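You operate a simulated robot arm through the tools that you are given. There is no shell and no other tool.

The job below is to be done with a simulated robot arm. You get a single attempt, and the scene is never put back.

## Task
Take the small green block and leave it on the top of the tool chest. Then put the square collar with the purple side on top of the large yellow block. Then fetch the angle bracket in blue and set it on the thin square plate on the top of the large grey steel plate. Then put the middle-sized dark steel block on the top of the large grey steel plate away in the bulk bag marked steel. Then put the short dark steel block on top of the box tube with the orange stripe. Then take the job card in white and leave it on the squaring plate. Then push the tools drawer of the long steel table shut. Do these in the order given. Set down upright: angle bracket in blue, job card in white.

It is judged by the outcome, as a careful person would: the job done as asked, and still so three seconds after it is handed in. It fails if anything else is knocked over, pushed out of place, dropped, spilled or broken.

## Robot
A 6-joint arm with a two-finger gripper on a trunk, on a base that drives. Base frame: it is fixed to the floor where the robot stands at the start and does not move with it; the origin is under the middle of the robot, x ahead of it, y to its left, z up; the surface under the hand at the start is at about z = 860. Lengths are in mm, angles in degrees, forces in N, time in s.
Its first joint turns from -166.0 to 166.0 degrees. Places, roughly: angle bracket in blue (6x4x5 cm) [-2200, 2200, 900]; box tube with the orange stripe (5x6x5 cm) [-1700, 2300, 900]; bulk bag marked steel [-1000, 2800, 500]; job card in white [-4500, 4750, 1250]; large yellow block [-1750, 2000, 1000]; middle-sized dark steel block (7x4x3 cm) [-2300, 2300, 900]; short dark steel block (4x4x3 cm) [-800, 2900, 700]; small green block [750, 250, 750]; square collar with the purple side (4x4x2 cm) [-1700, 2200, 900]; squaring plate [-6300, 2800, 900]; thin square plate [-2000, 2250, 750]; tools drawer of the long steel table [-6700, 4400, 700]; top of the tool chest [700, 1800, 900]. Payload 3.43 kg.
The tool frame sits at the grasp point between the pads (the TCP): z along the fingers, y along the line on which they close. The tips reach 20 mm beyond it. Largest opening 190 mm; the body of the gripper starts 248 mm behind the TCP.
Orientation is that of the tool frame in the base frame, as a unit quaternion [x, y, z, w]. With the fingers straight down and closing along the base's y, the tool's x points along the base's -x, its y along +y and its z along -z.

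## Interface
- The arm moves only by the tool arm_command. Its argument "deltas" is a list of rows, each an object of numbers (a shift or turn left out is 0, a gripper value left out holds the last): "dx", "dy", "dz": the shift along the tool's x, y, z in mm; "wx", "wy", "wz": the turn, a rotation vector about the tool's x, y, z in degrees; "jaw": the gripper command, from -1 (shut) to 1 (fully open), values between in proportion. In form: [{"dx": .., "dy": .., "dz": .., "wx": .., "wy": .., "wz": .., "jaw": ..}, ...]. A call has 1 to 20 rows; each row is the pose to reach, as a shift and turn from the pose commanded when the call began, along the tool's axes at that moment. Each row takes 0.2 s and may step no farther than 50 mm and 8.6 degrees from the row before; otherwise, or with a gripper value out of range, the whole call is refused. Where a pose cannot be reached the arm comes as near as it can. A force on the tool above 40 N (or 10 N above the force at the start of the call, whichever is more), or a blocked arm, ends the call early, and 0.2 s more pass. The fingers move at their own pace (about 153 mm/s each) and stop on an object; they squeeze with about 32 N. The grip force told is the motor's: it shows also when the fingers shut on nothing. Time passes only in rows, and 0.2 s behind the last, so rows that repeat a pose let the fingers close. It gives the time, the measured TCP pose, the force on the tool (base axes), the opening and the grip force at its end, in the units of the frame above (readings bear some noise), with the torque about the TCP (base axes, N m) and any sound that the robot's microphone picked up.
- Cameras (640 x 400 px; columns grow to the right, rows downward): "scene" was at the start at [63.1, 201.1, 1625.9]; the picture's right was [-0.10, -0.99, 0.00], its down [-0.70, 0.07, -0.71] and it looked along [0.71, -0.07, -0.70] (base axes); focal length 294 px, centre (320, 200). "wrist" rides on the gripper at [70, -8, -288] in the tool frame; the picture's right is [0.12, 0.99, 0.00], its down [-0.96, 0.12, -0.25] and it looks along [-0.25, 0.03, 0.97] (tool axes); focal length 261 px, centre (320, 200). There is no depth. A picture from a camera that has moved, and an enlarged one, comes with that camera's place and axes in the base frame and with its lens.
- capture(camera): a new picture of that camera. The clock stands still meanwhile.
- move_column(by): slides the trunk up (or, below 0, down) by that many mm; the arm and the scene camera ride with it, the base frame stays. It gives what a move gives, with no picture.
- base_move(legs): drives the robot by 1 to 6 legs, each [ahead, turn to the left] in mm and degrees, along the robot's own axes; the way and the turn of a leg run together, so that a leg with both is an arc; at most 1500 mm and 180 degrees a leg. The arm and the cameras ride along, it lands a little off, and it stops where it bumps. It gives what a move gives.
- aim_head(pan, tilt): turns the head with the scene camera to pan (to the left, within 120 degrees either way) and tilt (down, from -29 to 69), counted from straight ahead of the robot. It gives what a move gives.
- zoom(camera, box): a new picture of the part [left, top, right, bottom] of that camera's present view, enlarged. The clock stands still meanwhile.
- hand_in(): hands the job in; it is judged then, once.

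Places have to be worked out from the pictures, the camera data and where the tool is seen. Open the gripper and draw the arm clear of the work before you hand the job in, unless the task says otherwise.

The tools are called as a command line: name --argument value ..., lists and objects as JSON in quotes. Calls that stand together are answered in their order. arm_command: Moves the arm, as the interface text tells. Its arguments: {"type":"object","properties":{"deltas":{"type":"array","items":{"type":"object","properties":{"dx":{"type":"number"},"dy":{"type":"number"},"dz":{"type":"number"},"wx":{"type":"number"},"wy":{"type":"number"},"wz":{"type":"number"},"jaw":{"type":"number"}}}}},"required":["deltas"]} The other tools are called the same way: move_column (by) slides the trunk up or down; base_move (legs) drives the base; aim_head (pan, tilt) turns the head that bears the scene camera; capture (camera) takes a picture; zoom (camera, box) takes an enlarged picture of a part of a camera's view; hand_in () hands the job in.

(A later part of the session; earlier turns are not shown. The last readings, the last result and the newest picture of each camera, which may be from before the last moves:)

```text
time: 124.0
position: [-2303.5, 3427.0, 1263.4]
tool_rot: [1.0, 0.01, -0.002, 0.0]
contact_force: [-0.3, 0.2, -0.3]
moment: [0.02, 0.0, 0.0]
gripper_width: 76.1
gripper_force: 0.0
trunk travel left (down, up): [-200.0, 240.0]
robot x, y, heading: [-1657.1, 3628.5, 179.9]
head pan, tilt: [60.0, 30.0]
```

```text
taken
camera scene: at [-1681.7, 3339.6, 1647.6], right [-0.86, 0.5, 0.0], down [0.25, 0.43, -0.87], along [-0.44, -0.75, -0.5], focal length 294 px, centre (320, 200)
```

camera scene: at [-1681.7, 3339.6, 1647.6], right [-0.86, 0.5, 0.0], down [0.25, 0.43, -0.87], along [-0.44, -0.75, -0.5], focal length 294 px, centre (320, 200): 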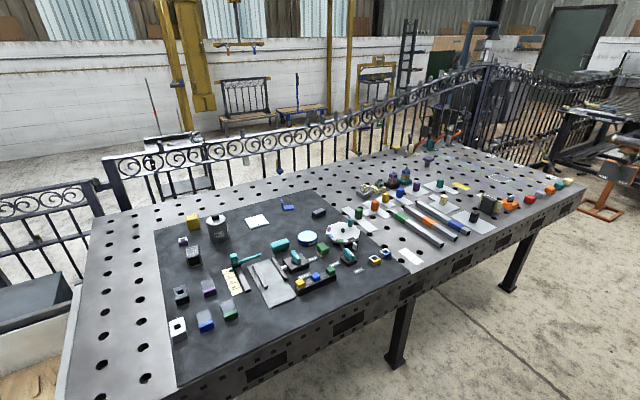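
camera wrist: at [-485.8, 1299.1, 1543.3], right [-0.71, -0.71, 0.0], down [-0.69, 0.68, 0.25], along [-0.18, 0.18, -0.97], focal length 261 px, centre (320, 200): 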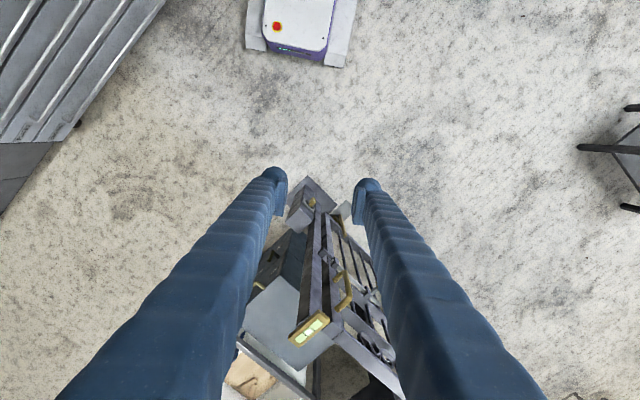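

The table top is clear in view: collar at about (-1687, 2200), yellow block (-1750, 2080), box tube (-1704, 2340). I go 270 mm further and turn to face the table.

base_move --legs '[[270, 0]]'

base_move --legs '[[0, 90]]'

aim_head --pan 0 --tilt 40

capture --camera "scene"

capture --camera "wrist"

```text
time: 126.4
position: [-2569.7, 3424.2, 1264.3]
tool_rot: [1.0, 0.012, -0.001, -0.001]
contact_force: [0.2, -0.4, 0.0]
moment: [-0.01, -0.06, 0.01]
gripper_width: 76.2
gripper_force: 0.1
trunk travel left (down, up): [-200.0, 240.0]
robot x, y, heading: [-1921.2, 3628.1, -179.9]
head pan, tilt: [60.0, 30.0]
```

```text
time: 132.6
position: [-1710.8, 2984.1, 1267.7]
tool_rot: [0.695, 0.719, -0.001, 0.003]
contact_force: [-2.9, 0.0, -0.3]
moment: [0.2, -0.81, 0.05]
gripper_width: 75.9
gripper_force: 0.0
trunk travel left (down, up): [-200.0, 240.0]
robot x, y, heading: [-2012.7, 3627.6, -91.0]
head pan, tilt: [60.0, 30.0]
stopped in leg 1: the robot was blocked; the commanded pose is now the measured one
```

```text
time: 133.9
position: [-1707.3, 2984.4, 1268.2]
tool_rot: [0.694, 0.72, -0.001, 0.003]
contact_force: [1.0, -0.6, 0.2]
moment: [0.0, -0.07, -0.01]
gripper_width: 76.0
gripper_force: 0.0
trunk travel left (down, up): [-200.0, 240.0]
robot x, y, heading: [-2008.8, 3627.6, -90.9]
head pan, tilt: [0.0, 40.0]
```

```text
taken
camera scene: at [-1803.1, 3559.8, 1632.3], right [-1.0, 0.01, 0.0], down [0.01, 0.64, -0.77], along [-0.01, -0.77, -0.64], focal length 294 px, centre (320, 200)
```

scene: 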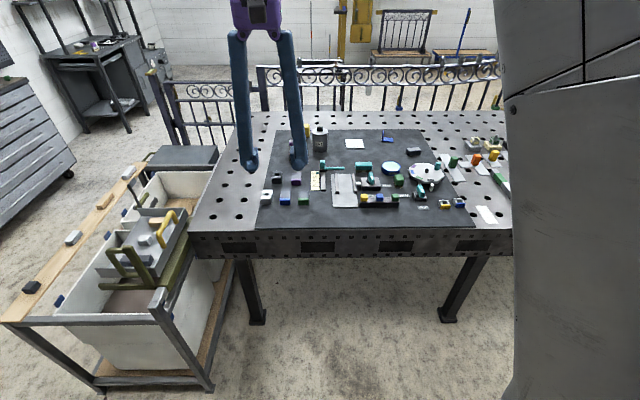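

```text
taken
camera wrist: at [-1719.4, 3057.8, 1555.0], right [0.99, 0.15, 0.0], down [0.15, -0.96, 0.25], along [0.04, -0.25, -0.97], focal length 261 px, centre (320, 200)
```

wrist: 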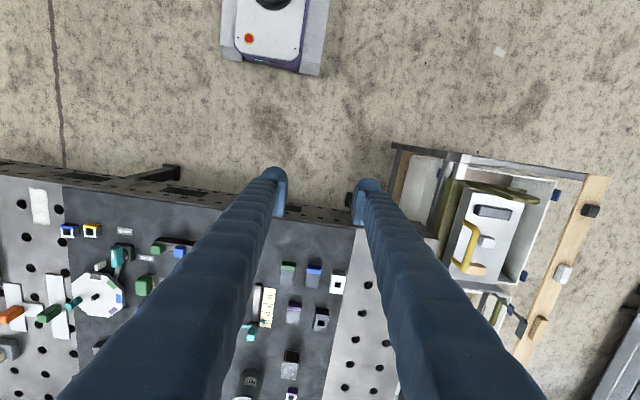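

Table legs are at x≈-1449 and -2553, so the base can slip between them. I drive in on a slight slant to about (-1860, 3040), facing the table.

base_move --legs '[[0, 15]]'

base_move --legs '[[560, 0]]'

base_move --legs '[[0, -15]]'

capture --camera "scene"

capture --camera "wrist"

```text
time: 135.5
position: [-1549.4, 3090.0, 1267.1]
tool_rot: [0.593, 0.805, -0.002, 0.002]
contact_force: [-0.4, -0.1, 0.0]
moment: [0.0, 0.02, -0.01]
gripper_width: 76.1
gripper_force: 0.0
trunk travel left (down, up): [-200.0, 240.0]
robot x, y, heading: [-2028.1, 3626.2, -75.7]
head pan, tilt: [0.0, 40.0]
```

```text
time: 139.8
position: [-1396.6, 2538.5, 1267.1]
tool_rot: [0.588, 0.809, -0.002, 0.003]
contact_force: [-0.2, -0.5, 0.1]
moment: [0.01, 0.0, -0.01]
gripper_width: 75.9
gripper_force: 0.1
trunk travel left (down, up): [-200.0, 240.0]
robot x, y, heading: [-1885.1, 3070.9, -74.9]
head pan, tilt: [0.0, 40.0]
```

```text
time: 141.5
position: [-1555.6, 2429.2, 1268.0]
tool_rot: [0.69, 0.723, -0.003, 0.003]
contact_force: [0.1, -0.1, 0.1]
moment: [0.02, 0.04, -0.02]
gripper_width: 75.7
gripper_force: 0.0
trunk travel left (down, up): [-200.0, 240.0]
robot x, y, heading: [-1865.0, 3071.7, -90.4]
head pan, tilt: [0.0, 40.0]
```

```text
taken
camera scene: at [-1656.3, 3002.8, 1632.2], right [-1.0, 0.01, 0.0], down [0.0, 0.64, -0.77], along [0.0, -0.77, -0.64], focal length 294 px, centre (320, 200)
```

scene: 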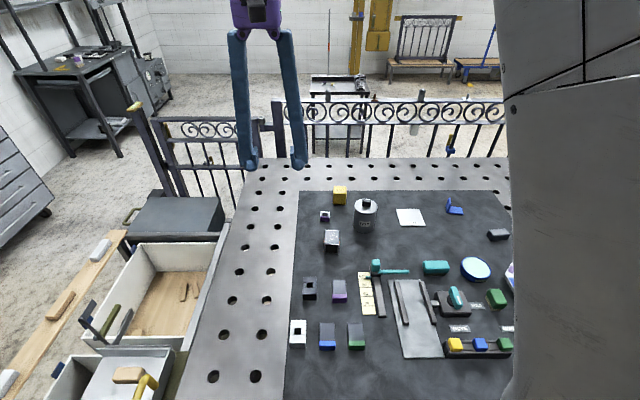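

```text
taken
camera wrist: at [-1568.8, 2501.6, 1555.5], right [0.99, 0.16, 0.0], down [0.16, -0.95, 0.25], along [0.04, -0.25, -0.97], focal length 261 px, centre (320, 200)
```

wrist: 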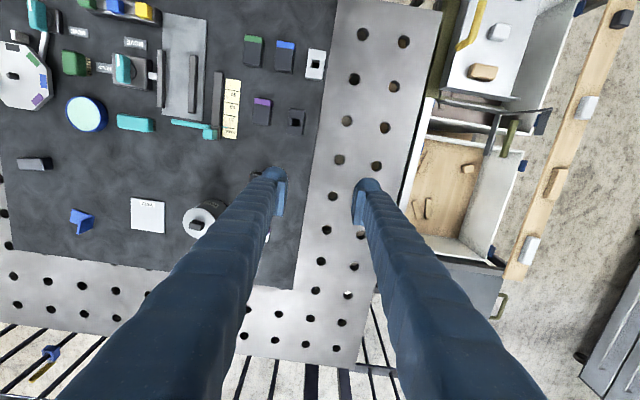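

I now stand at (-1865, 3072) facing the table. I enlarge the region with collar, yellow block and box tube to measure them.

zoom --camera "scene" --box '[290, 170, 410, 260]'

zoom --camera "scene" --box '[390, 180, 520, 260]'

```text
4.44 times, centred on (350, 215) of scene
camera zoom: at [-1656.3, 3002.8, 1632.2], right [-1.0, 0.01, 0.0], down [0.0, 0.64, -0.77], along [0.0, -0.77, -0.64], focal length 1308 px, centre (187, 133)
```

zoom: 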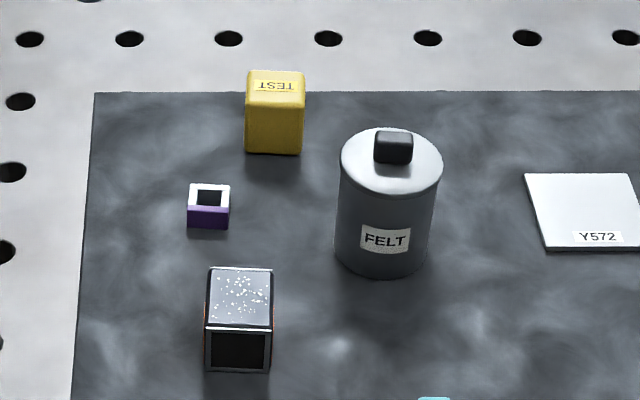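

```text
4.92 times, centred on (455, 220) of scene
camera zoom: at [-1656.3, 3002.8, 1632.2], right [-1.0, 0.01, 0.0], down [0.0, 0.64, -0.77], along [0.0, -0.77, -0.64], focal length 1449 px, centre (-345, 102)
```

zoom: 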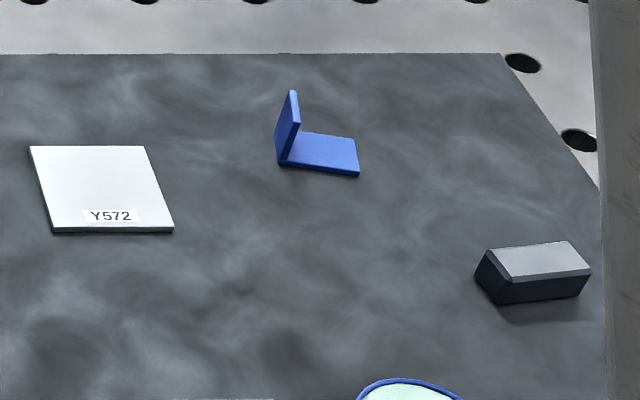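

The collar is an upright-holed square ring (~40 mm) at about (-1675, 2193), aligned with the axes; the FELT pot is around (-1812, 2240). I bring the hand above the collar at a safe height and look from the wrist.

arm_command --deltas '[{"dx": -40, "dy": -22}, {"dx": -80, "dy": -45}, {"dx": -120, "dy": -68}, {"dx": -160, "dy": -90}, {"dx": -200, "dy": -113}, {"dx": -230, "dy": -130}, {"dx": -230, "dy": -130, "dz": 45}, {"dx": -230, "dy": -130, "dz": 90}, {"dx": -230, "dy": -130, "dz": 135}, {"dx": -230, "dy": -130, "dz": 180}, {"dx": -230, "dy": -130, "dz": 180}]'

capture --camera "wrist"

```text
time: 143.9
position: [-1678.3, 2190.8, 1088.6]
tool_rot: [0.691, 0.723, -0.003, 0.002]
contact_force: [0.0, 1.2, 0.1]
moment: [0.02, 0.01, 0.01]
gripper_width: 76.1
gripper_force: 0.0
trunk travel left (down, up): [-200.0, 240.0]
robot x, y, heading: [-1865.9, 3073.7, -90.3]
head pan, tilt: [0.0, 40.0]
```

```text
taken
camera wrist: at [-1691.1, 2262.9, 1376.4], right [0.99, 0.16, 0.0], down [0.16, -0.95, 0.25], along [0.04, -0.25, -0.97], focal length 261 px, centre (320, 200)
```

wrist: 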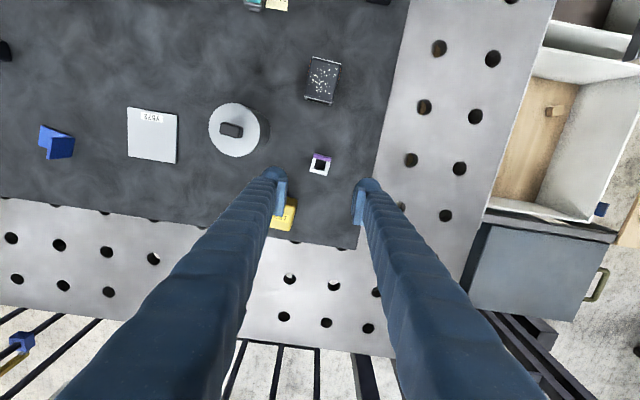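

I zoom in on the collar from the wrist camera to refine its place and turn.

zoom --camera "wrist" --box '[260, 120, 380, 240]'

```text
3.33 times, centred on (320, 180) of wrist
camera zoom: at [-1691.1, 2262.9, 1376.4], right [0.99, 0.16, 0.0], down [0.16, -0.95, 0.25], along [0.04, -0.25, -0.97], focal length 869 px, centre (320, 267)
```

zoom: 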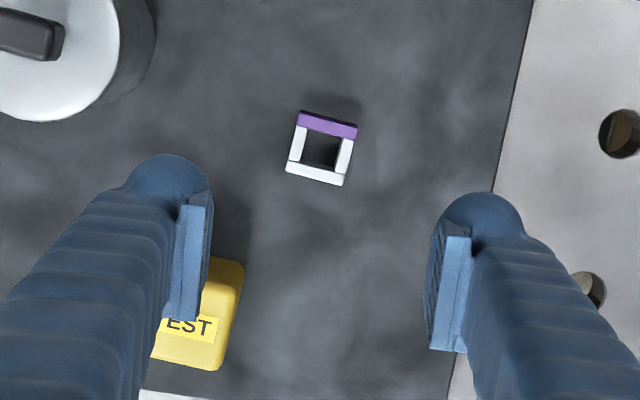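

The collar centre comes out at about (-1678.5, 2203), turned about -4°. I align the jaw to it and go down to just above the plate.

arm_command --deltas '[{"dx": 12, "dy": 0.5, "wz": 6.5}, {"dx": 12, "dy": 0.5, "dz": 45, "wz": 6.5}, {"dx": 12, "dy": 0.5, "dz": 90, "wz": 6.5}, {"dx": 12, "dy": 0.5, "dz": 135, "wz": 6.5}, {"dx": 12, "dy": 0.5, "dz": 172, "wz": 6.5}, {"dx": 12, "dy": 0.5, "dz": 172, "wz": 6.5}]'

capture --camera "wrist"

zoom --camera "scene" --box '[290, 170, 410, 260]'

```text
time: 145.3
position: [-1679.2, 2203.5, 920.7]
tool_rot: [0.731, 0.682, -0.002, 0.003]
contact_force: [0.0, 0.3, -1.0]
moment: [0.01, -0.03, -0.03]
gripper_width: 75.9
gripper_force: 0.0
trunk travel left (down, up): [-200.0, 240.0]
robot x, y, heading: [-1867.6, 3071.0, -90.3]
head pan, tilt: [0.0, 40.0]
```

```text
taken
camera wrist: at [-1683.7, 2277.3, 1207.4], right [1.0, 0.05, 0.0], down [0.05, -0.97, 0.25], along [0.01, -0.25, -0.97], focal length 261 px, centre (320, 200)
```

wrist: 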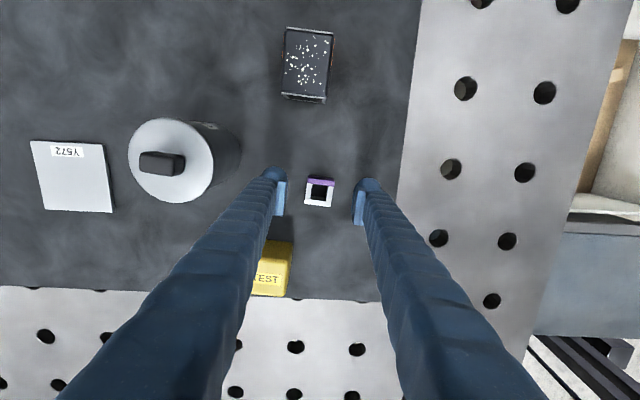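

```text
4.44 times, centred on (350, 215) of scene
camera zoom: at [-1656.4, 3002.9, 1632.3], right [-1.0, 0.01, 0.0], down [0.0, 0.64, -0.77], along [0.0, -0.77, -0.64], focal length 1308 px, centre (187, 133)
```

zoom: 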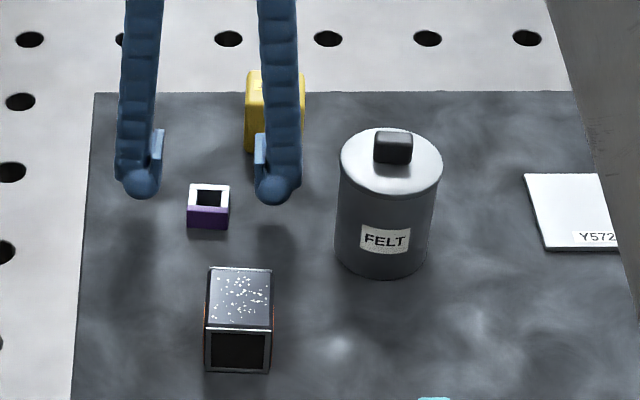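

The collar is centred between the fingertips. I lower in small steps to find the plate by touch.

arm_command --deltas '[{"dz": 8}, {"dz": 14}, {"dz": 18}, {"dz": 21}, {"dz": 23}, {"dz": 23}]'

```text
time: 146.7
position: [-1676.7, 2203.5, 895.5]
tool_rot: [0.731, 0.683, -0.002, 0.003]
contact_force: [-0.7, -0.1, -0.5]
moment: [-0.02, 0.0, -0.03]
gripper_width: 76.1
gripper_force: 0.0
trunk travel left (down, up): [-200.0, 240.0]
robot x, y, heading: [-1865.7, 3070.2, -90.2]
head pan, tilt: [0.0, 40.0]
```

arm_command --deltas '[{"dz": 2}, {"dz": 4}, {"dz": 5}, {"dz": 5}]'

capture --camera "wrist"

```text
time: 147.7
position: [-1674.0, 2203.5, 891.8]
tool_rot: [0.731, 0.683, -0.001, 0.003]
contact_force: [0.4, 0.1, -0.1]
moment: [0.02, -0.02, -0.03]
gripper_width: 75.9
gripper_force: 0.1
trunk travel left (down, up): [-200.0, 240.0]
robot x, y, heading: [-1867.0, 3070.9, -90.3]
head pan, tilt: [0.0, 40.0]
```

```text
taken
camera wrist: at [-1679.7, 2276.6, 1177.8], right [1.0, 0.05, 0.0], down [0.05, -0.97, 0.25], along [0.01, -0.25, -0.97], focal length 261 px, centre (320, 200)
```

wrist: 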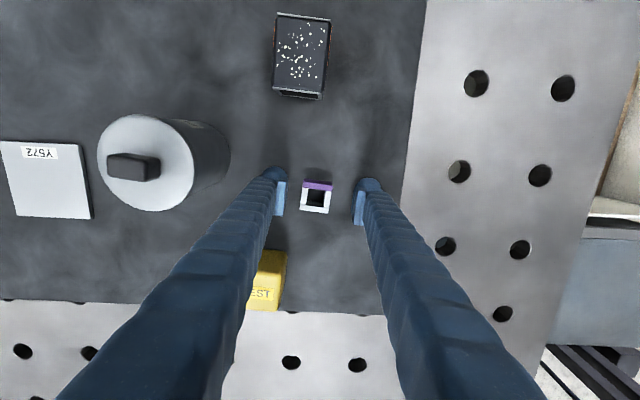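

No contact yet at tips ≈872; the collar is about 4 mm to the left of centre. I correct that and go a little lower.

arm_command --deltas '[{"dy": -3.5, "dz": 2}, {"dy": -3.5, "dz": 3.5}, {"dy": -3.5, "dz": 5}, {"dy": -3.5, "dz": 5}]'

```text
time: 148.7
position: [-1677.5, 2201.9, 887.3]
tool_rot: [0.731, 0.683, -0.002, 0.003]
contact_force: [0.6, -0.9, 4.9]
moment: [0.05, 0.21, 0.03]
gripper_width: 76.3
gripper_force: 0.6
trunk travel left (down, up): [-200.0, 240.0]
robot x, y, heading: [-1867.4, 3067.3, -90.3]
head pan, tilt: [0.0, 40.0]
```

Light touch (4.9 N) at TCP 887: the plate top is at about z=867. I rise 2 mm and close on the collar.

arm_command --deltas '[{"dz": -2.5}, {"dz": -2.5, "jaw": -0.45}, {"dz": -2.5, "jaw": -0.7}, {"dz": -2.5, "jaw": -1}, {"dz": -2.5, "jaw": -1}, {"dz": -2.5, "jaw": -1}]'

```text
time: 150.1
position: [-1677.3, 2203.5, 888.8]
tool_rot: [0.731, 0.683, -0.002, 0.003]
contact_force: [0.0, -0.2, 0.2]
moment: [0.03, -0.02, 0.0]
gripper_width: 33.3
gripper_force: 31.9
trunk travel left (down, up): [-200.0, 240.0]
robot x, y, heading: [-1870.9, 3073.1, -90.3]
head pan, tilt: [0.0, 40.0]
```

The collar is held (33 mm wide, 32 N). I lift it 110 mm and measure the yellow block's top from the wrist camera.

arm_command --deltas '[{"dz": -30, "jaw": -1}, {"dz": -70, "jaw": -1}, {"dz": -110, "jaw": -1}, {"dz": -150, "jaw": -1}, {"dz": -150, "jaw": -1}]'

capture --camera "wrist"

zoom --camera "scene" --box '[290, 150, 410, 240]'

```text
time: 151.3
position: [-1683.4, 2201.1, 1038.9]
tool_rot: [0.731, 0.683, -0.002, 0.002]
contact_force: [0.3, 0.1, -0.6]
moment: [-0.03, -0.01, 0.01]
gripper_width: 33.3
gripper_force: 31.8
trunk travel left (down, up): [-200.0, 240.0]
robot x, y, heading: [-1866.9, 3069.7, -90.0]
head pan, tilt: [0.0, 40.0]
```

```text
taken
camera wrist: at [-1688.3, 2276.2, 1324.2], right [1.0, 0.05, 0.0], down [0.05, -0.97, 0.25], along [0.01, -0.25, -0.97], focal length 261 px, centre (320, 200)
```

wrist: 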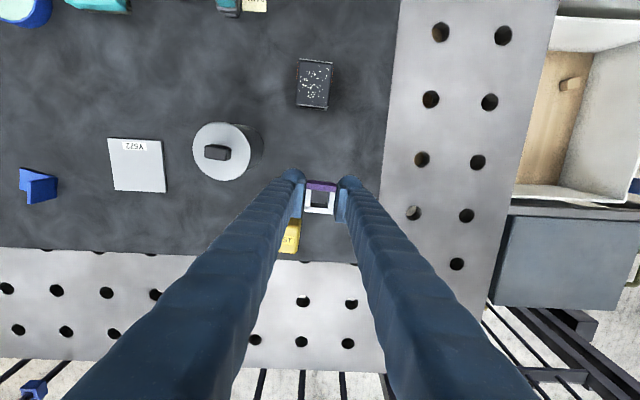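

```text
4.44 times, centred on (350, 195) of scene
camera zoom: at [-1656.5, 3002.1, 1632.1], right [-1.0, 0.01, 0.0], down [0.0, 0.64, -0.77], along [0.0, -0.77, -0.64], focal length 1308 px, centre (187, 222)
```

zoom: 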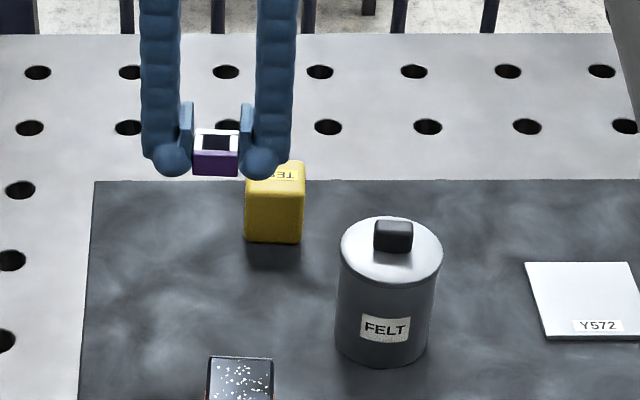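

The yellow block is partly hidden behind the left finger. I shift the hand aside (east) to see its top fully.

arm_command --deltas '[{"dy": 40, "jaw": -1}, {"dy": 80, "jaw": -1}, {"dy": 80, "jaw": -1}]'

zoom --camera "wrist" --box '[180, 160, 300, 280]'

```text
time: 152.1
position: [-1602.5, 2197.2, 1037.3]
tool_rot: [0.732, 0.682, -0.003, 0.002]
contact_force: [-0.1, 0.2, -1.4]
moment: [0.0, 0.15, 0.03]
gripper_width: 33.4
gripper_force: 31.8
trunk travel left (down, up): [-200.0, 240.0]
robot x, y, heading: [-1864.0, 3070.4, -90.3]
head pan, tilt: [0.0, 40.0]
```

```text
3.33 times, centred on (240, 220) of wrist
camera zoom: at [-1607.1, 2271.8, 1324.7], right [1.0, 0.05, 0.0], down [0.05, -0.97, 0.25], along [0.01, -0.25, -0.97], focal length 869 px, centre (587, 133)
```

zoom: 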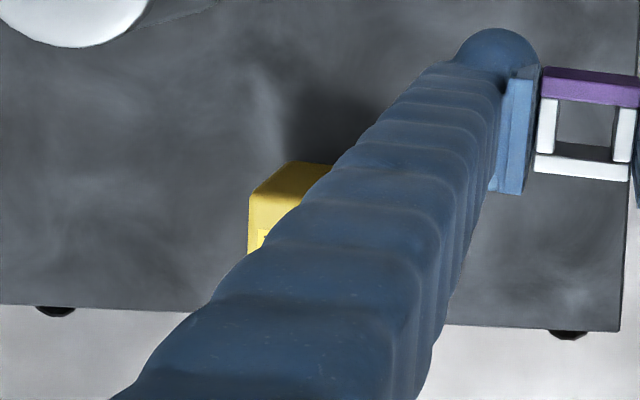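

The finger still hides it. I zoom more tightly with the scene camera to measure the yellow block's top edges.

zoom --camera "scene" --box '[325, 175, 357, 215]'

```text
10.00 times, centred on (341, 195) of scene
camera zoom: at [-1655.6, 3002.6, 1632.1], right [-1.0, 0.01, 0.0], down [0.0, 0.64, -0.77], along [0.0, -0.77, -0.64], focal length 2944 px, centre (110, 250)
```

zoom: 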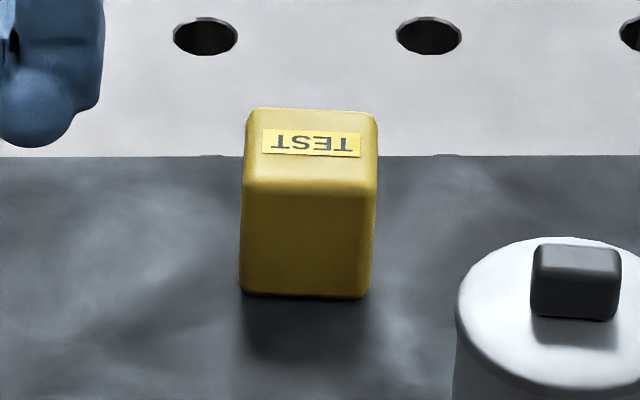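

The yellow block is a ~51 mm cube with centre about (-1738, 2098) and top near z=922; that is at the edge of my reach from here. I look down at my own trunk and the table edge to see whether I may roll closer.

aim_head --pan -75 --tilt 60

capture --camera "scene"

```text
time: 153.6
position: [-1603.4, 2197.0, 1037.2]
tool_rot: [0.731, 0.682, -0.002, 0.003]
contact_force: [0.1, -0.4, -1.3]
moment: [-0.03, -0.01, -0.02]
gripper_width: 33.3
gripper_force: 31.7
trunk travel left (down, up): [-200.0, 240.0]
robot x, y, heading: [-1866.0, 3070.9, -90.2]
head pan, tilt: [-75.0, 60.0]
```

```text
taken
camera scene: at [-1720.4, 3070.6, 1605.6], right [-0.25, 0.97, 0.0], down [0.84, 0.22, -0.5], along [-0.48, -0.13, -0.87], focal length 294 px, centre (320, 200)
```

scene: 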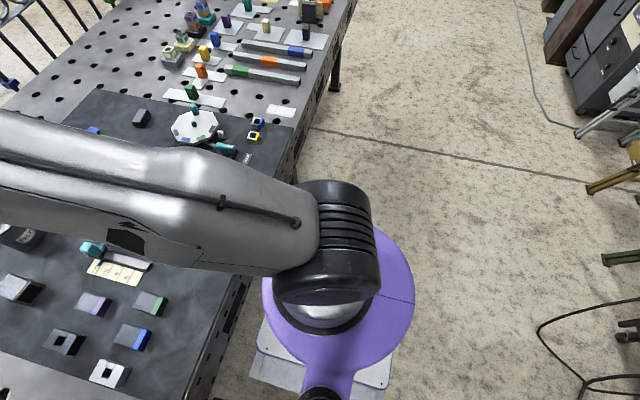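

My turret disc has about 100 mm to the table edge, so I roll 50 mm closer, then aim the head back at the work.

base_move --legs '[[50, 0]]'

aim_head --pan -5 --tilt 40

zoom --camera "scene" --box '[260, 150, 420, 250]'

```text
time: 154.6
position: [-1603.6, 2148.2, 1035.8]
tool_rot: [0.731, 0.682, -0.002, 0.002]
contact_force: [-0.3, -0.8, -1.3]
moment: [0.1, 0.01, 0.0]
gripper_width: 33.2
gripper_force: 31.8
trunk travel left (down, up): [-200.0, 240.0]
robot x, y, heading: [-1867.4, 3023.9, -90.6]
head pan, tilt: [-75.0, 60.0]
```

```text
time: 156.0
position: [-1602.1, 2151.1, 1038.1]
tool_rot: [0.731, 0.683, -0.002, 0.003]
contact_force: [-0.2, -0.2, -0.5]
moment: [-0.04, 0.0, -0.01]
gripper_width: 33.4
gripper_force: 32.0
trunk travel left (down, up): [-200.0, 240.0]
robot x, y, heading: [-1864.7, 3022.3, -90.5]
head pan, tilt: [-5.0, 40.0]
```

```text
4.00 times, centred on (340, 200) of scene
camera zoom: at [-1664.1, 2955.0, 1632.2], right [-1.0, 0.09, 0.0], down [0.06, 0.64, -0.77], along [-0.07, -0.76, -0.64], focal length 1177 px, centre (240, 200)
```

zoom: 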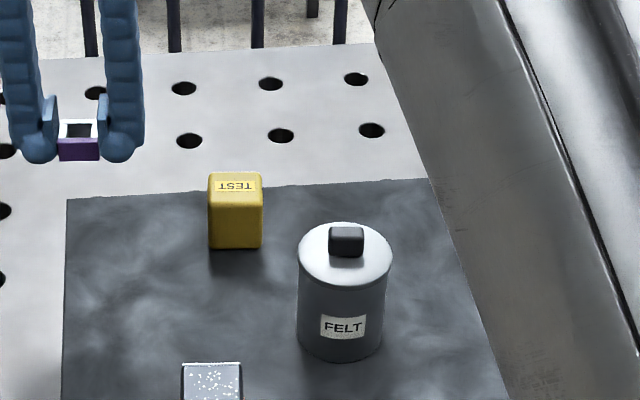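

I carry the collar over the yellow block at the present height and check alignment.

arm_command --deltas '[{"dx": -15, "dy": -33, "jaw": -1}, {"dx": -30, "dy": -66, "jaw": -1}, {"dx": -45, "dy": -99, "jaw": -1}, {"dx": -58, "dy": -132, "jaw": -1}, {"dx": -58, "dy": -132, "jaw": -1}]'

capture --camera "wrist"

zoom --camera "scene" --box '[280, 140, 400, 230]'

```text
time: 157.2
position: [-1743.2, 2098.8, 1040.7]
tool_rot: [0.731, 0.683, -0.001, 0.003]
contact_force: [-0.6, -0.5, -1.0]
moment: [-0.03, -0.16, 0.02]
gripper_width: 33.5
gripper_force: 31.6
trunk travel left (down, up): [-200.0, 240.0]
robot x, y, heading: [-1868.0, 3023.7, -90.1]
head pan, tilt: [-5.0, 40.0]
```

```text
taken
camera wrist: at [-1747.1, 2172.2, 1327.3], right [1.0, 0.05, 0.0], down [0.05, -0.97, 0.25], along [0.01, -0.25, -0.97], focal length 261 px, centre (320, 200)
```

wrist: 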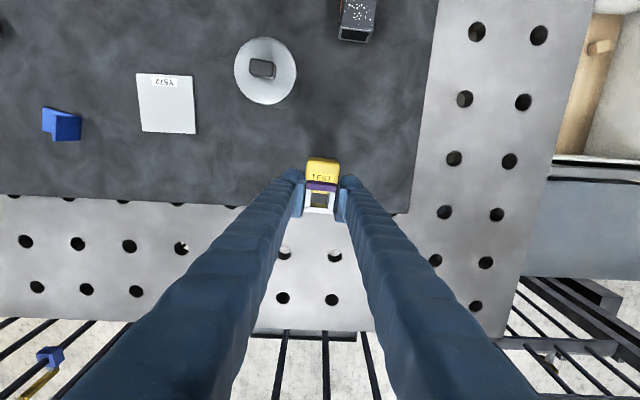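

```text
4.44 times, centred on (340, 185) of scene
camera zoom: at [-1665.0, 2955.2, 1632.4], right [-1.0, 0.09, 0.0], down [0.06, 0.64, -0.77], along [-0.07, -0.76, -0.64], focal length 1308 px, centre (231, 267)
```

zoom: 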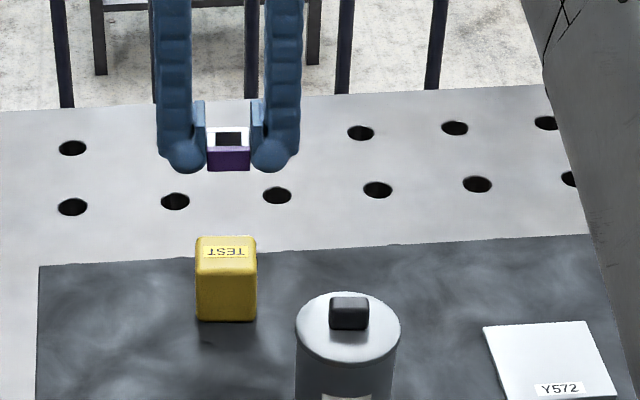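

I zoom the wrist view to compare the yellow top's centre with the point below the collar.

zoom --camera "wrist" --box '[280, 140, 360, 220]'

```text
5.00 times, centred on (320, 180) of wrist
camera zoom: at [-1747.1, 2172.2, 1327.3], right [1.0, 0.05, 0.0], down [0.05, -0.97, 0.25], along [0.01, -0.25, -0.97], focal length 1303 px, centre (320, 300)
```

zoom: 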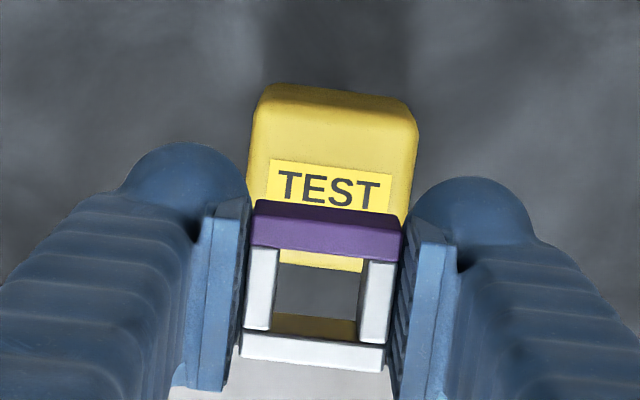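

The yellow top's centre is about 4 mm east and 4.5 mm north of the point below the collar. I correct and lower toward contact (expected near TCP z≈944).

arm_command --deltas '[{"dx": 4.5, "dy": 4, "dz": 30, "jaw": -1}, {"dx": 4.5, "dy": 4, "dz": 60, "jaw": -1}, {"dx": 4.5, "dy": 4, "dz": 78, "jaw": -1}, {"dx": 4.5, "dy": 4, "dz": 82, "jaw": -1}, {"dx": 4.5, "dy": 4, "dz": 82, "jaw": -1}]'

zoom --camera "wrist" --box '[280, 140, 360, 220]'

zoom --camera "scene" --box '[310, 155, 360, 215]'

```text
time: 158.4
position: [-1735.9, 2105.9, 956.7]
tool_rot: [0.73, 0.683, -0.001, 0.002]
contact_force: [0.7, -0.4, -1.0]
moment: [-0.01, 0.03, 0.0]
gripper_width: 33.5
gripper_force: 32.2
trunk travel left (down, up): [-200.0, 240.0]
robot x, y, heading: [-1867.6, 3020.9, -90.4]
head pan, tilt: [-5.0, 40.0]
```

```text
5.00 times, centred on (320, 180) of wrist
camera zoom: at [-1740.8, 2179.9, 1242.9], right [1.0, 0.05, 0.0], down [0.05, -0.97, 0.25], along [0.01, -0.25, -0.97], focal length 1303 px, centre (320, 300)
```

zoom: 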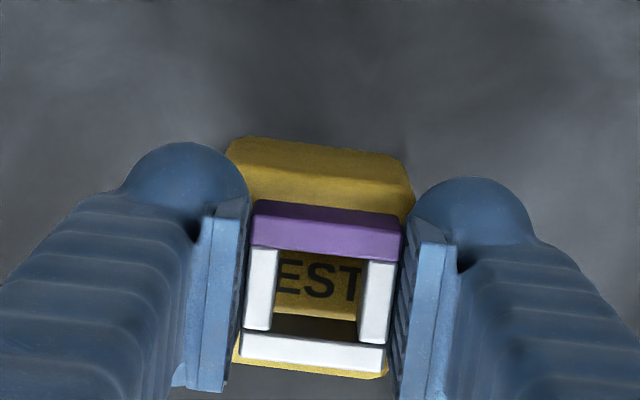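

```text
6.67 times, centred on (335, 185) of scene
camera zoom: at [-1664.1, 2954.9, 1632.2], right [-1.0, 0.09, 0.0], down [0.06, 0.64, -0.77], along [-0.07, -0.76, -0.64], focal length 1962 px, centre (220, 300)
```

zoom: 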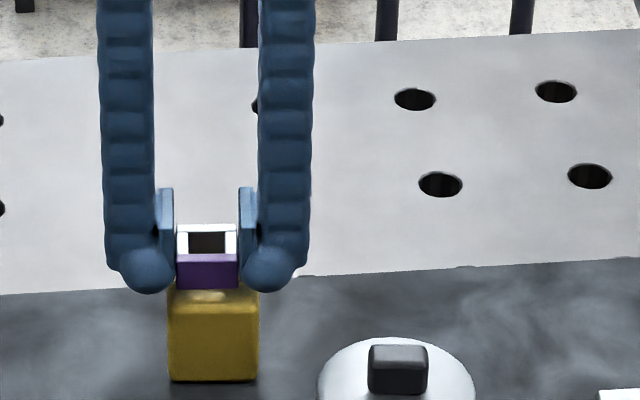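

The collar is well centred over the yellow block, about 10 mm above it. I lower in small steps until contact.

arm_command --deltas '[{"dz": 4, "jaw": -1}, {"dz": 7, "jaw": -1}, {"dz": 9, "jaw": -1}, {"dz": 11, "jaw": -1}, {"dz": 11, "jaw": -1}]'

```text
time: 159.6
position: [-1734.6, 2105.7, 948.8]
tool_rot: [0.731, 0.682, -0.003, 0.005]
contact_force: [-2.0, 0.6, 26.0]
moment: [0.31, 0.19, -0.03]
gripper_width: 33.4
gripper_force: 32.1
trunk travel left (down, up): [-200.0, 240.0]
robot x, y, heading: [-1870.4, 3022.0, -90.2]
head pan, tilt: [-5.0, 40.0]
```

26 N contact at z=949: the collar rests on the yellow block. I ease off and open slightly.

arm_command --deltas '[{"dz": -2, "jaw": -1}, {"dz": -2, "jaw": -0.6}, {"dz": -2, "jaw": -0.45}, {"dz": -2, "jaw": -0.4}, {"dz": -2, "jaw": -0.4}]'

zoom --camera "wrist" --box '[280, 140, 360, 220]'

```text
time: 160.8
position: [-1735.4, 2105.9, 947.7]
tool_rot: [0.731, 0.683, -0.001, 0.003]
contact_force: [-0.8, -1.1, 10.3]
moment: [0.0, 0.4, 0.06]
gripper_width: 57.5
gripper_force: 0.2
trunk travel left (down, up): [-200.0, 240.0]
robot x, y, heading: [-1869.7, 3021.9, -90.3]
head pan, tilt: [-5.0, 40.0]
```

```text
5.00 times, centred on (320, 180) of wrist
camera zoom: at [-1740.0, 2180.2, 1233.5], right [1.0, 0.05, 0.0], down [0.05, -0.97, 0.25], along [0.01, -0.25, -0.97], focal length 1303 px, centre (320, 300)
```

zoom: 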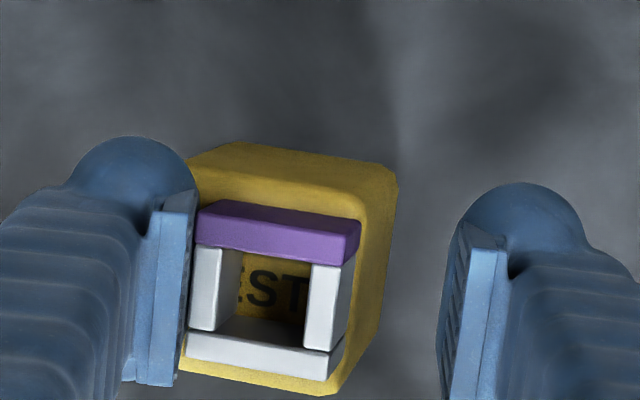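

There is still 10 N upward, apparently from the left fingertip. I check with the scene camera before moving.

zoom --camera "scene" --box '[310, 155, 360, 215]'

capture --camera "wrist"

```text
6.67 times, centred on (335, 185) of scene
camera zoom: at [-1664.2, 2955.9, 1632.2], right [-1.0, 0.09, 0.0], down [0.06, 0.64, -0.77], along [-0.07, -0.76, -0.64], focal length 1962 px, centre (220, 300)
```

zoom: 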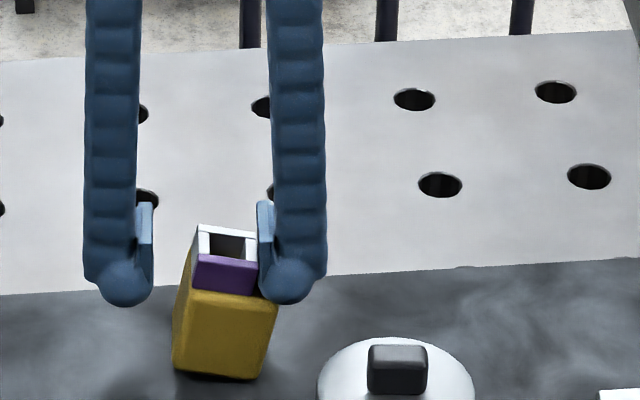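

```text
taken
camera wrist: at [-1740.0, 2180.2, 1233.5], right [1.0, 0.05, 0.0], down [0.05, -0.97, 0.25], along [0.01, -0.25, -0.97], focal length 261 px, centre (320, 200)
```

wrist: 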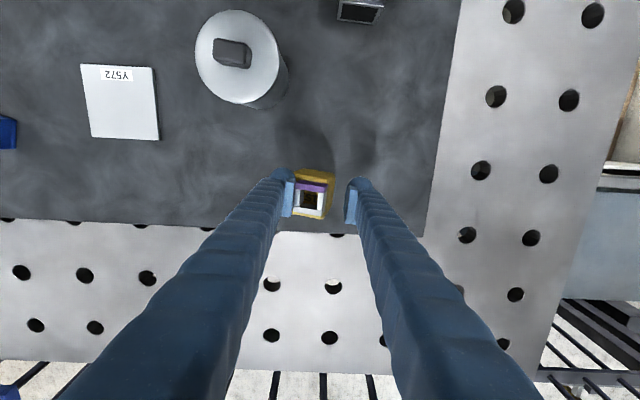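

The west fingertip dragged the yellow block's top as it opened: the block leans about 8° west with the collar still on it. I ease the hand back east in small steps so the block sits upright again, raising it slightly as I go.

arm_command --deltas '[{"dy": 2, "dz": 0}, {"dy": 4, "dz": -0.3}, {"dy": 6, "dz": -0.5}, {"dy": 8, "dz": -0.7}, {"dy": 9, "dz": -0.8}]'

zoom --camera "scene" --box '[310, 155, 360, 215]'

```text
time: 162.0
position: [-1725.9, 2103.8, 946.8]
tool_rot: [0.731, 0.683, -0.001, 0.002]
contact_force: [1.2, 0.4, 4.4]
moment: [0.06, 0.16, -0.02]
gripper_width: 56.2
gripper_force: 0.0
trunk travel left (down, up): [-200.0, 240.0]
robot x, y, heading: [-1866.9, 3026.2, -90.3]
head pan, tilt: [-5.0, 40.0]
```

```text
6.67 times, centred on (335, 185) of scene
camera zoom: at [-1664.0, 2955.6, 1632.2], right [-1.0, 0.09, 0.0], down [0.06, 0.64, -0.77], along [-0.07, -0.76, -0.64], focal length 1962 px, centre (220, 300)
```

zoom: 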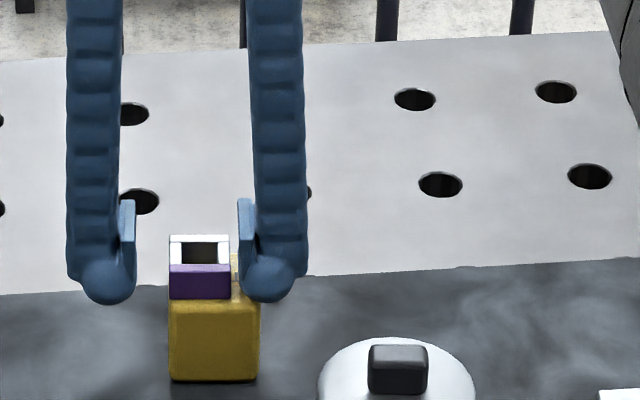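

The block is upright in its original place and the collar is on it, a little toward the east side. I raise the hand straight up clear of it.

arm_command --deltas '[{"dz": -2}, {"dz": -6}, {"dz": -15}, {"dz": -40}, {"dz": -80}, {"dz": -100}, {"dz": -100}]'

zoom --camera "scene" --box '[310, 155, 360, 215]'

zoom --camera "wrist" --box '[270, 130, 370, 230]'

```text
time: 163.6
position: [-1725.9, 2105.2, 1048.8]
tool_rot: [0.731, 0.682, -0.002, 0.002]
contact_force: [0.2, 0.1, -1.1]
moment: [-0.01, -0.01, 0.02]
gripper_width: 57.1
gripper_force: 0.1
trunk travel left (down, up): [-200.0, 240.0]
robot x, y, heading: [-1866.2, 3018.4, -90.5]
head pan, tilt: [-5.0, 40.0]
```

```text
6.67 times, centred on (335, 185) of scene
camera zoom: at [-1664.1, 2955.0, 1632.2], right [-1.0, 0.09, 0.0], down [0.06, 0.64, -0.77], along [-0.07, -0.76, -0.64], focal length 1962 px, centre (220, 300)
```

zoom: 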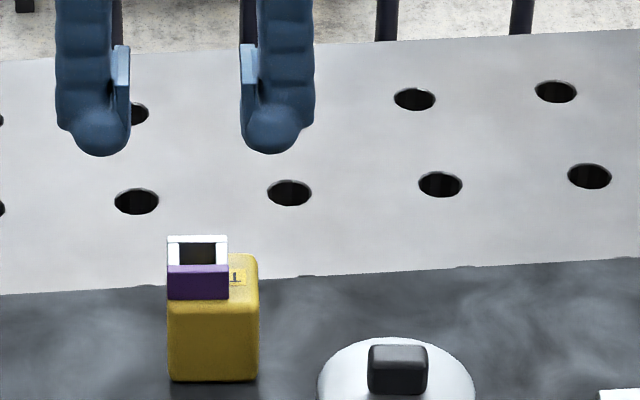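

```text
4.00 times, centred on (320, 180) of wrist
camera zoom: at [-1730.2, 2178.2, 1335.1], right [1.0, 0.05, 0.0], down [0.05, -0.97, 0.25], along [0.01, -0.25, -0.97], focal length 1043 px, centre (320, 280)
```

zoom: 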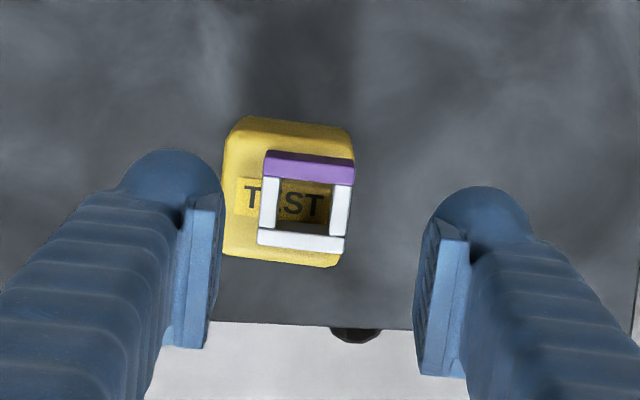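

The collar sits on top but near the east edge. I re-grip it higher up (tips clear of the yellow top) to centre it cleanly.

arm_command --deltas '[{"dx": 1, "dy": -5, "dz": 30}, {"dx": 1, "dy": -5, "dz": 65}, {"dx": 1, "dy": -5, "dz": 85}, {"dx": 1, "dy": -5, "dz": 94}, {"dx": 1, "dy": -5, "dz": 94}]'

zoom --camera "wrist" --box '[270, 130, 370, 230]'

zoom --camera "scene" --box '[310, 155, 360, 215]'

```text
time: 164.8
position: [-1730.6, 2108.2, 953.1]
tool_rot: [0.731, 0.682, -0.002, 0.002]
contact_force: [-0.1, -0.8, 0.0]
moment: [0.02, -0.05, -0.01]
gripper_width: 57.0
gripper_force: 0.0
trunk travel left (down, up): [-200.0, 240.0]
robot x, y, heading: [-1865.4, 3023.2, -90.4]
head pan, tilt: [-5.0, 40.0]
```

```text
4.00 times, centred on (320, 180) of wrist
camera zoom: at [-1735.4, 2180.8, 1240.4], right [1.0, 0.05, 0.0], down [0.05, -0.97, 0.25], along [0.01, -0.25, -0.97], focal length 1043 px, centre (320, 280)
```

zoom: 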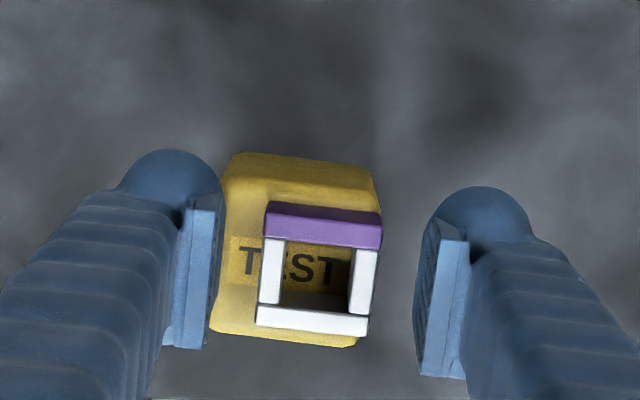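

```text
6.67 times, centred on (335, 185) of scene
camera zoom: at [-1664.1, 2954.9, 1632.2], right [-1.0, 0.09, 0.0], down [0.06, 0.64, -0.77], along [-0.07, -0.76, -0.64], focal length 1962 px, centre (220, 300)
```

zoom: 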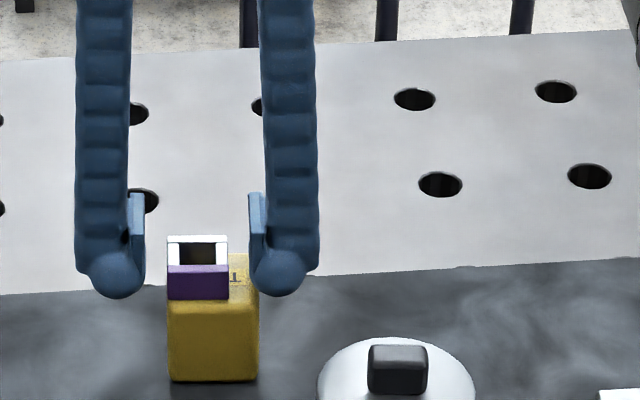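

Both fingers clear the block and straddle the collar evenly. I close, lift 6 mm, shift 8 mm west, set down to the same height and open.

arm_command --deltas '[{"jaw": -0.6}, {"jaw": -1}, {"jaw": -1}, {"jaw": -1}]'

arm_command --deltas '[{"dz": -6, "jaw": -1}, {"dz": -6, "dy": -5, "jaw": -1}, {"dz": -6, "dy": -8, "jaw": -1}, {"dz": -6, "dy": -8, "jaw": -1}]'

zoom --camera "scene" --box '[310, 155, 360, 215]'

```text
time: 165.8
position: [-1732.0, 2106.3, 952.2]
tool_rot: [0.731, 0.682, -0.003, 0.003]
contact_force: [-0.1, 0.2, 0.0]
moment: [0.0, -0.02, 0.01]
gripper_width: 33.2
gripper_force: 31.9
trunk travel left (down, up): [-200.0, 240.0]
robot x, y, heading: [-1865.5, 3018.2, -90.4]
head pan, tilt: [-5.0, 40.0]
```

```text
time: 166.8
position: [-1739.8, 2107.1, 959.7]
tool_rot: [0.73, 0.683, -0.002, 0.003]
contact_force: [0.5, 0.1, -1.3]
moment: [-0.01, 0.01, -0.03]
gripper_width: 33.3
gripper_force: 31.9
trunk travel left (down, up): [-200.0, 240.0]
robot x, y, heading: [-1861.3, 3024.6, -90.2]
head pan, tilt: [-5.0, 40.0]
```

```text
6.67 times, centred on (335, 185) of scene
camera zoom: at [-1664.1, 2954.9, 1632.2], right [-1.0, 0.09, 0.0], down [0.06, 0.64, -0.77], along [-0.07, -0.76, -0.64], focal length 1962 px, centre (220, 300)
```

zoom: 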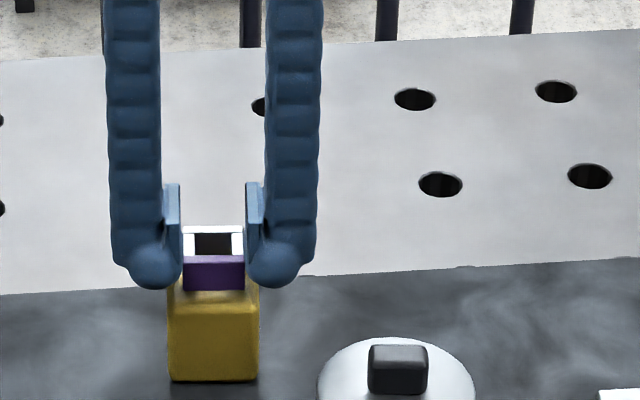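

The collar is now centred on the block (183–245 over 168–260). I lower the 6 mm and release gently.

arm_command --deltas '[{"dz": 3, "jaw": -1}, {"dz": 5.5, "jaw": -1}, {"dz": 5.5, "jaw": -1}]'

arm_command --deltas '[{"dz": 0, "jaw": -0.6}, {"dz": 0, "jaw": -0.5}, {"dz": 0, "jaw": -0.45}]'

zoom --camera "scene" --box '[310, 155, 360, 215]'

```text
time: 167.6
position: [-1739.6, 2106.4, 953.7]
tool_rot: [0.731, 0.683, -0.003, 0.002]
contact_force: [-0.6, 0.3, -1.4]
moment: [0.0, -0.01, 0.01]
gripper_width: 33.1
gripper_force: 32.1
trunk travel left (down, up): [-200.0, 240.0]
robot x, y, heading: [-1864.6, 3023.8, -90.3]
head pan, tilt: [-5.0, 40.0]
```

```text
time: 168.4
position: [-1739.2, 2106.9, 953.0]
tool_rot: [0.73, 0.683, -0.001, 0.003]
contact_force: [0.3, 0.5, -0.7]
moment: [0.02, -0.02, 0.02]
gripper_width: 52.2
gripper_force: 0.1
trunk travel left (down, up): [-200.0, 240.0]
robot x, y, heading: [-1865.7, 3023.1, -90.5]
head pan, tilt: [-5.0, 40.0]
```

```text
6.67 times, centred on (335, 185) of scene
camera zoom: at [-1664.1, 2955.0, 1632.2], right [-1.0, 0.09, 0.0], down [0.06, 0.64, -0.77], along [-0.07, -0.76, -0.64], focal length 1962 px, centre (220, 300)
```

zoom: 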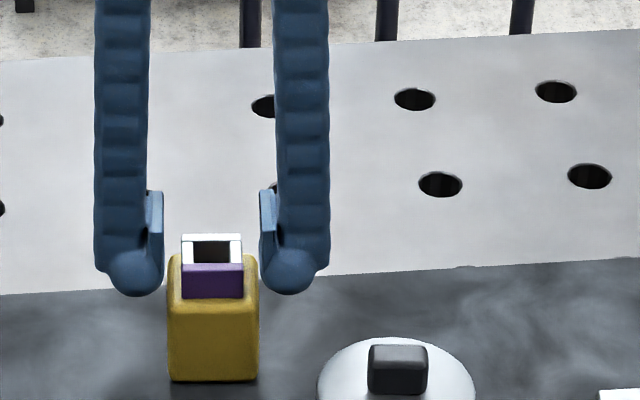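

The collar stands centred on the yellow block. I raise the hand clear, then fly over to the blue bracket at about (-2182, 2173).

arm_command --deltas '[{"dz": -20}, {"dz": -60}, {"dz": -110}, {"dz": -160}, {"dz": -200}, {"dz": -200}]'

arm_command --deltas '[{"dx": 4, "dy": -45}, {"dx": 8, "dy": -90}, {"dx": 12, "dy": -135}, {"dx": 16, "dy": -180}, {"dx": 20, "dy": -225}, {"dx": 24, "dy": -270}, {"dx": 28, "dy": -315}, {"dx": 32, "dy": -360}, {"dx": 34, "dy": -405}, {"dx": 36, "dy": -446}, {"dx": 36, "dy": -446}]'

capture --camera "wrist"

capture --camera "scene"

```text
time: 169.8
position: [-1737.9, 2110.5, 1153.0]
tool_rot: [0.731, 0.683, -0.002, 0.002]
contact_force: [-0.3, 0.2, -0.7]
moment: [-0.01, -0.01, 0.0]
gripper_width: 52.1
gripper_force: 0.1
trunk travel left (down, up): [-200.0, 240.0]
robot x, y, heading: [-1863.2, 3025.4, -90.4]
head pan, tilt: [-5.0, 40.0]
```

```text
time: 172.2
position: [-2181.1, 2175.9, 1152.5]
tool_rot: [0.73, 0.683, -0.002, 0.003]
contact_force: [-0.9, 0.3, 0.7]
moment: [0.02, -0.11, 0.0]
gripper_width: 52.3
gripper_force: 0.0
trunk travel left (down, up): [-200.0, 240.0]
robot x, y, heading: [-1869.4, 3018.3, -90.5]
head pan, tilt: [-5.0, 40.0]
```

```text
taken
camera wrist: at [-2184.8, 2250.1, 1438.3], right [1.0, 0.05, 0.0], down [0.05, -0.97, 0.25], along [0.01, -0.25, -0.97], focal length 261 px, centre (320, 200)
```

wrist: 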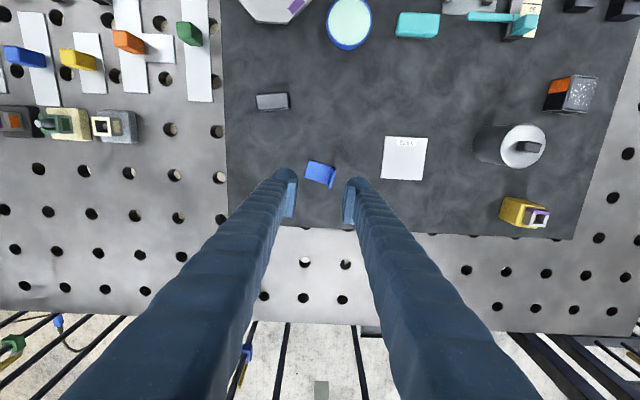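

```text
taken
camera scene: at [-1665.1, 2955.2, 1632.4], right [-1.0, 0.09, 0.0], down [0.06, 0.64, -0.77], along [-0.07, -0.76, -0.64], focal length 294 px, centre (320, 200)
```

scene: 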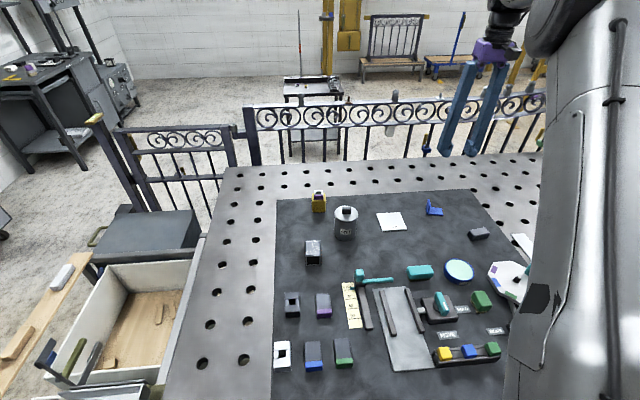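

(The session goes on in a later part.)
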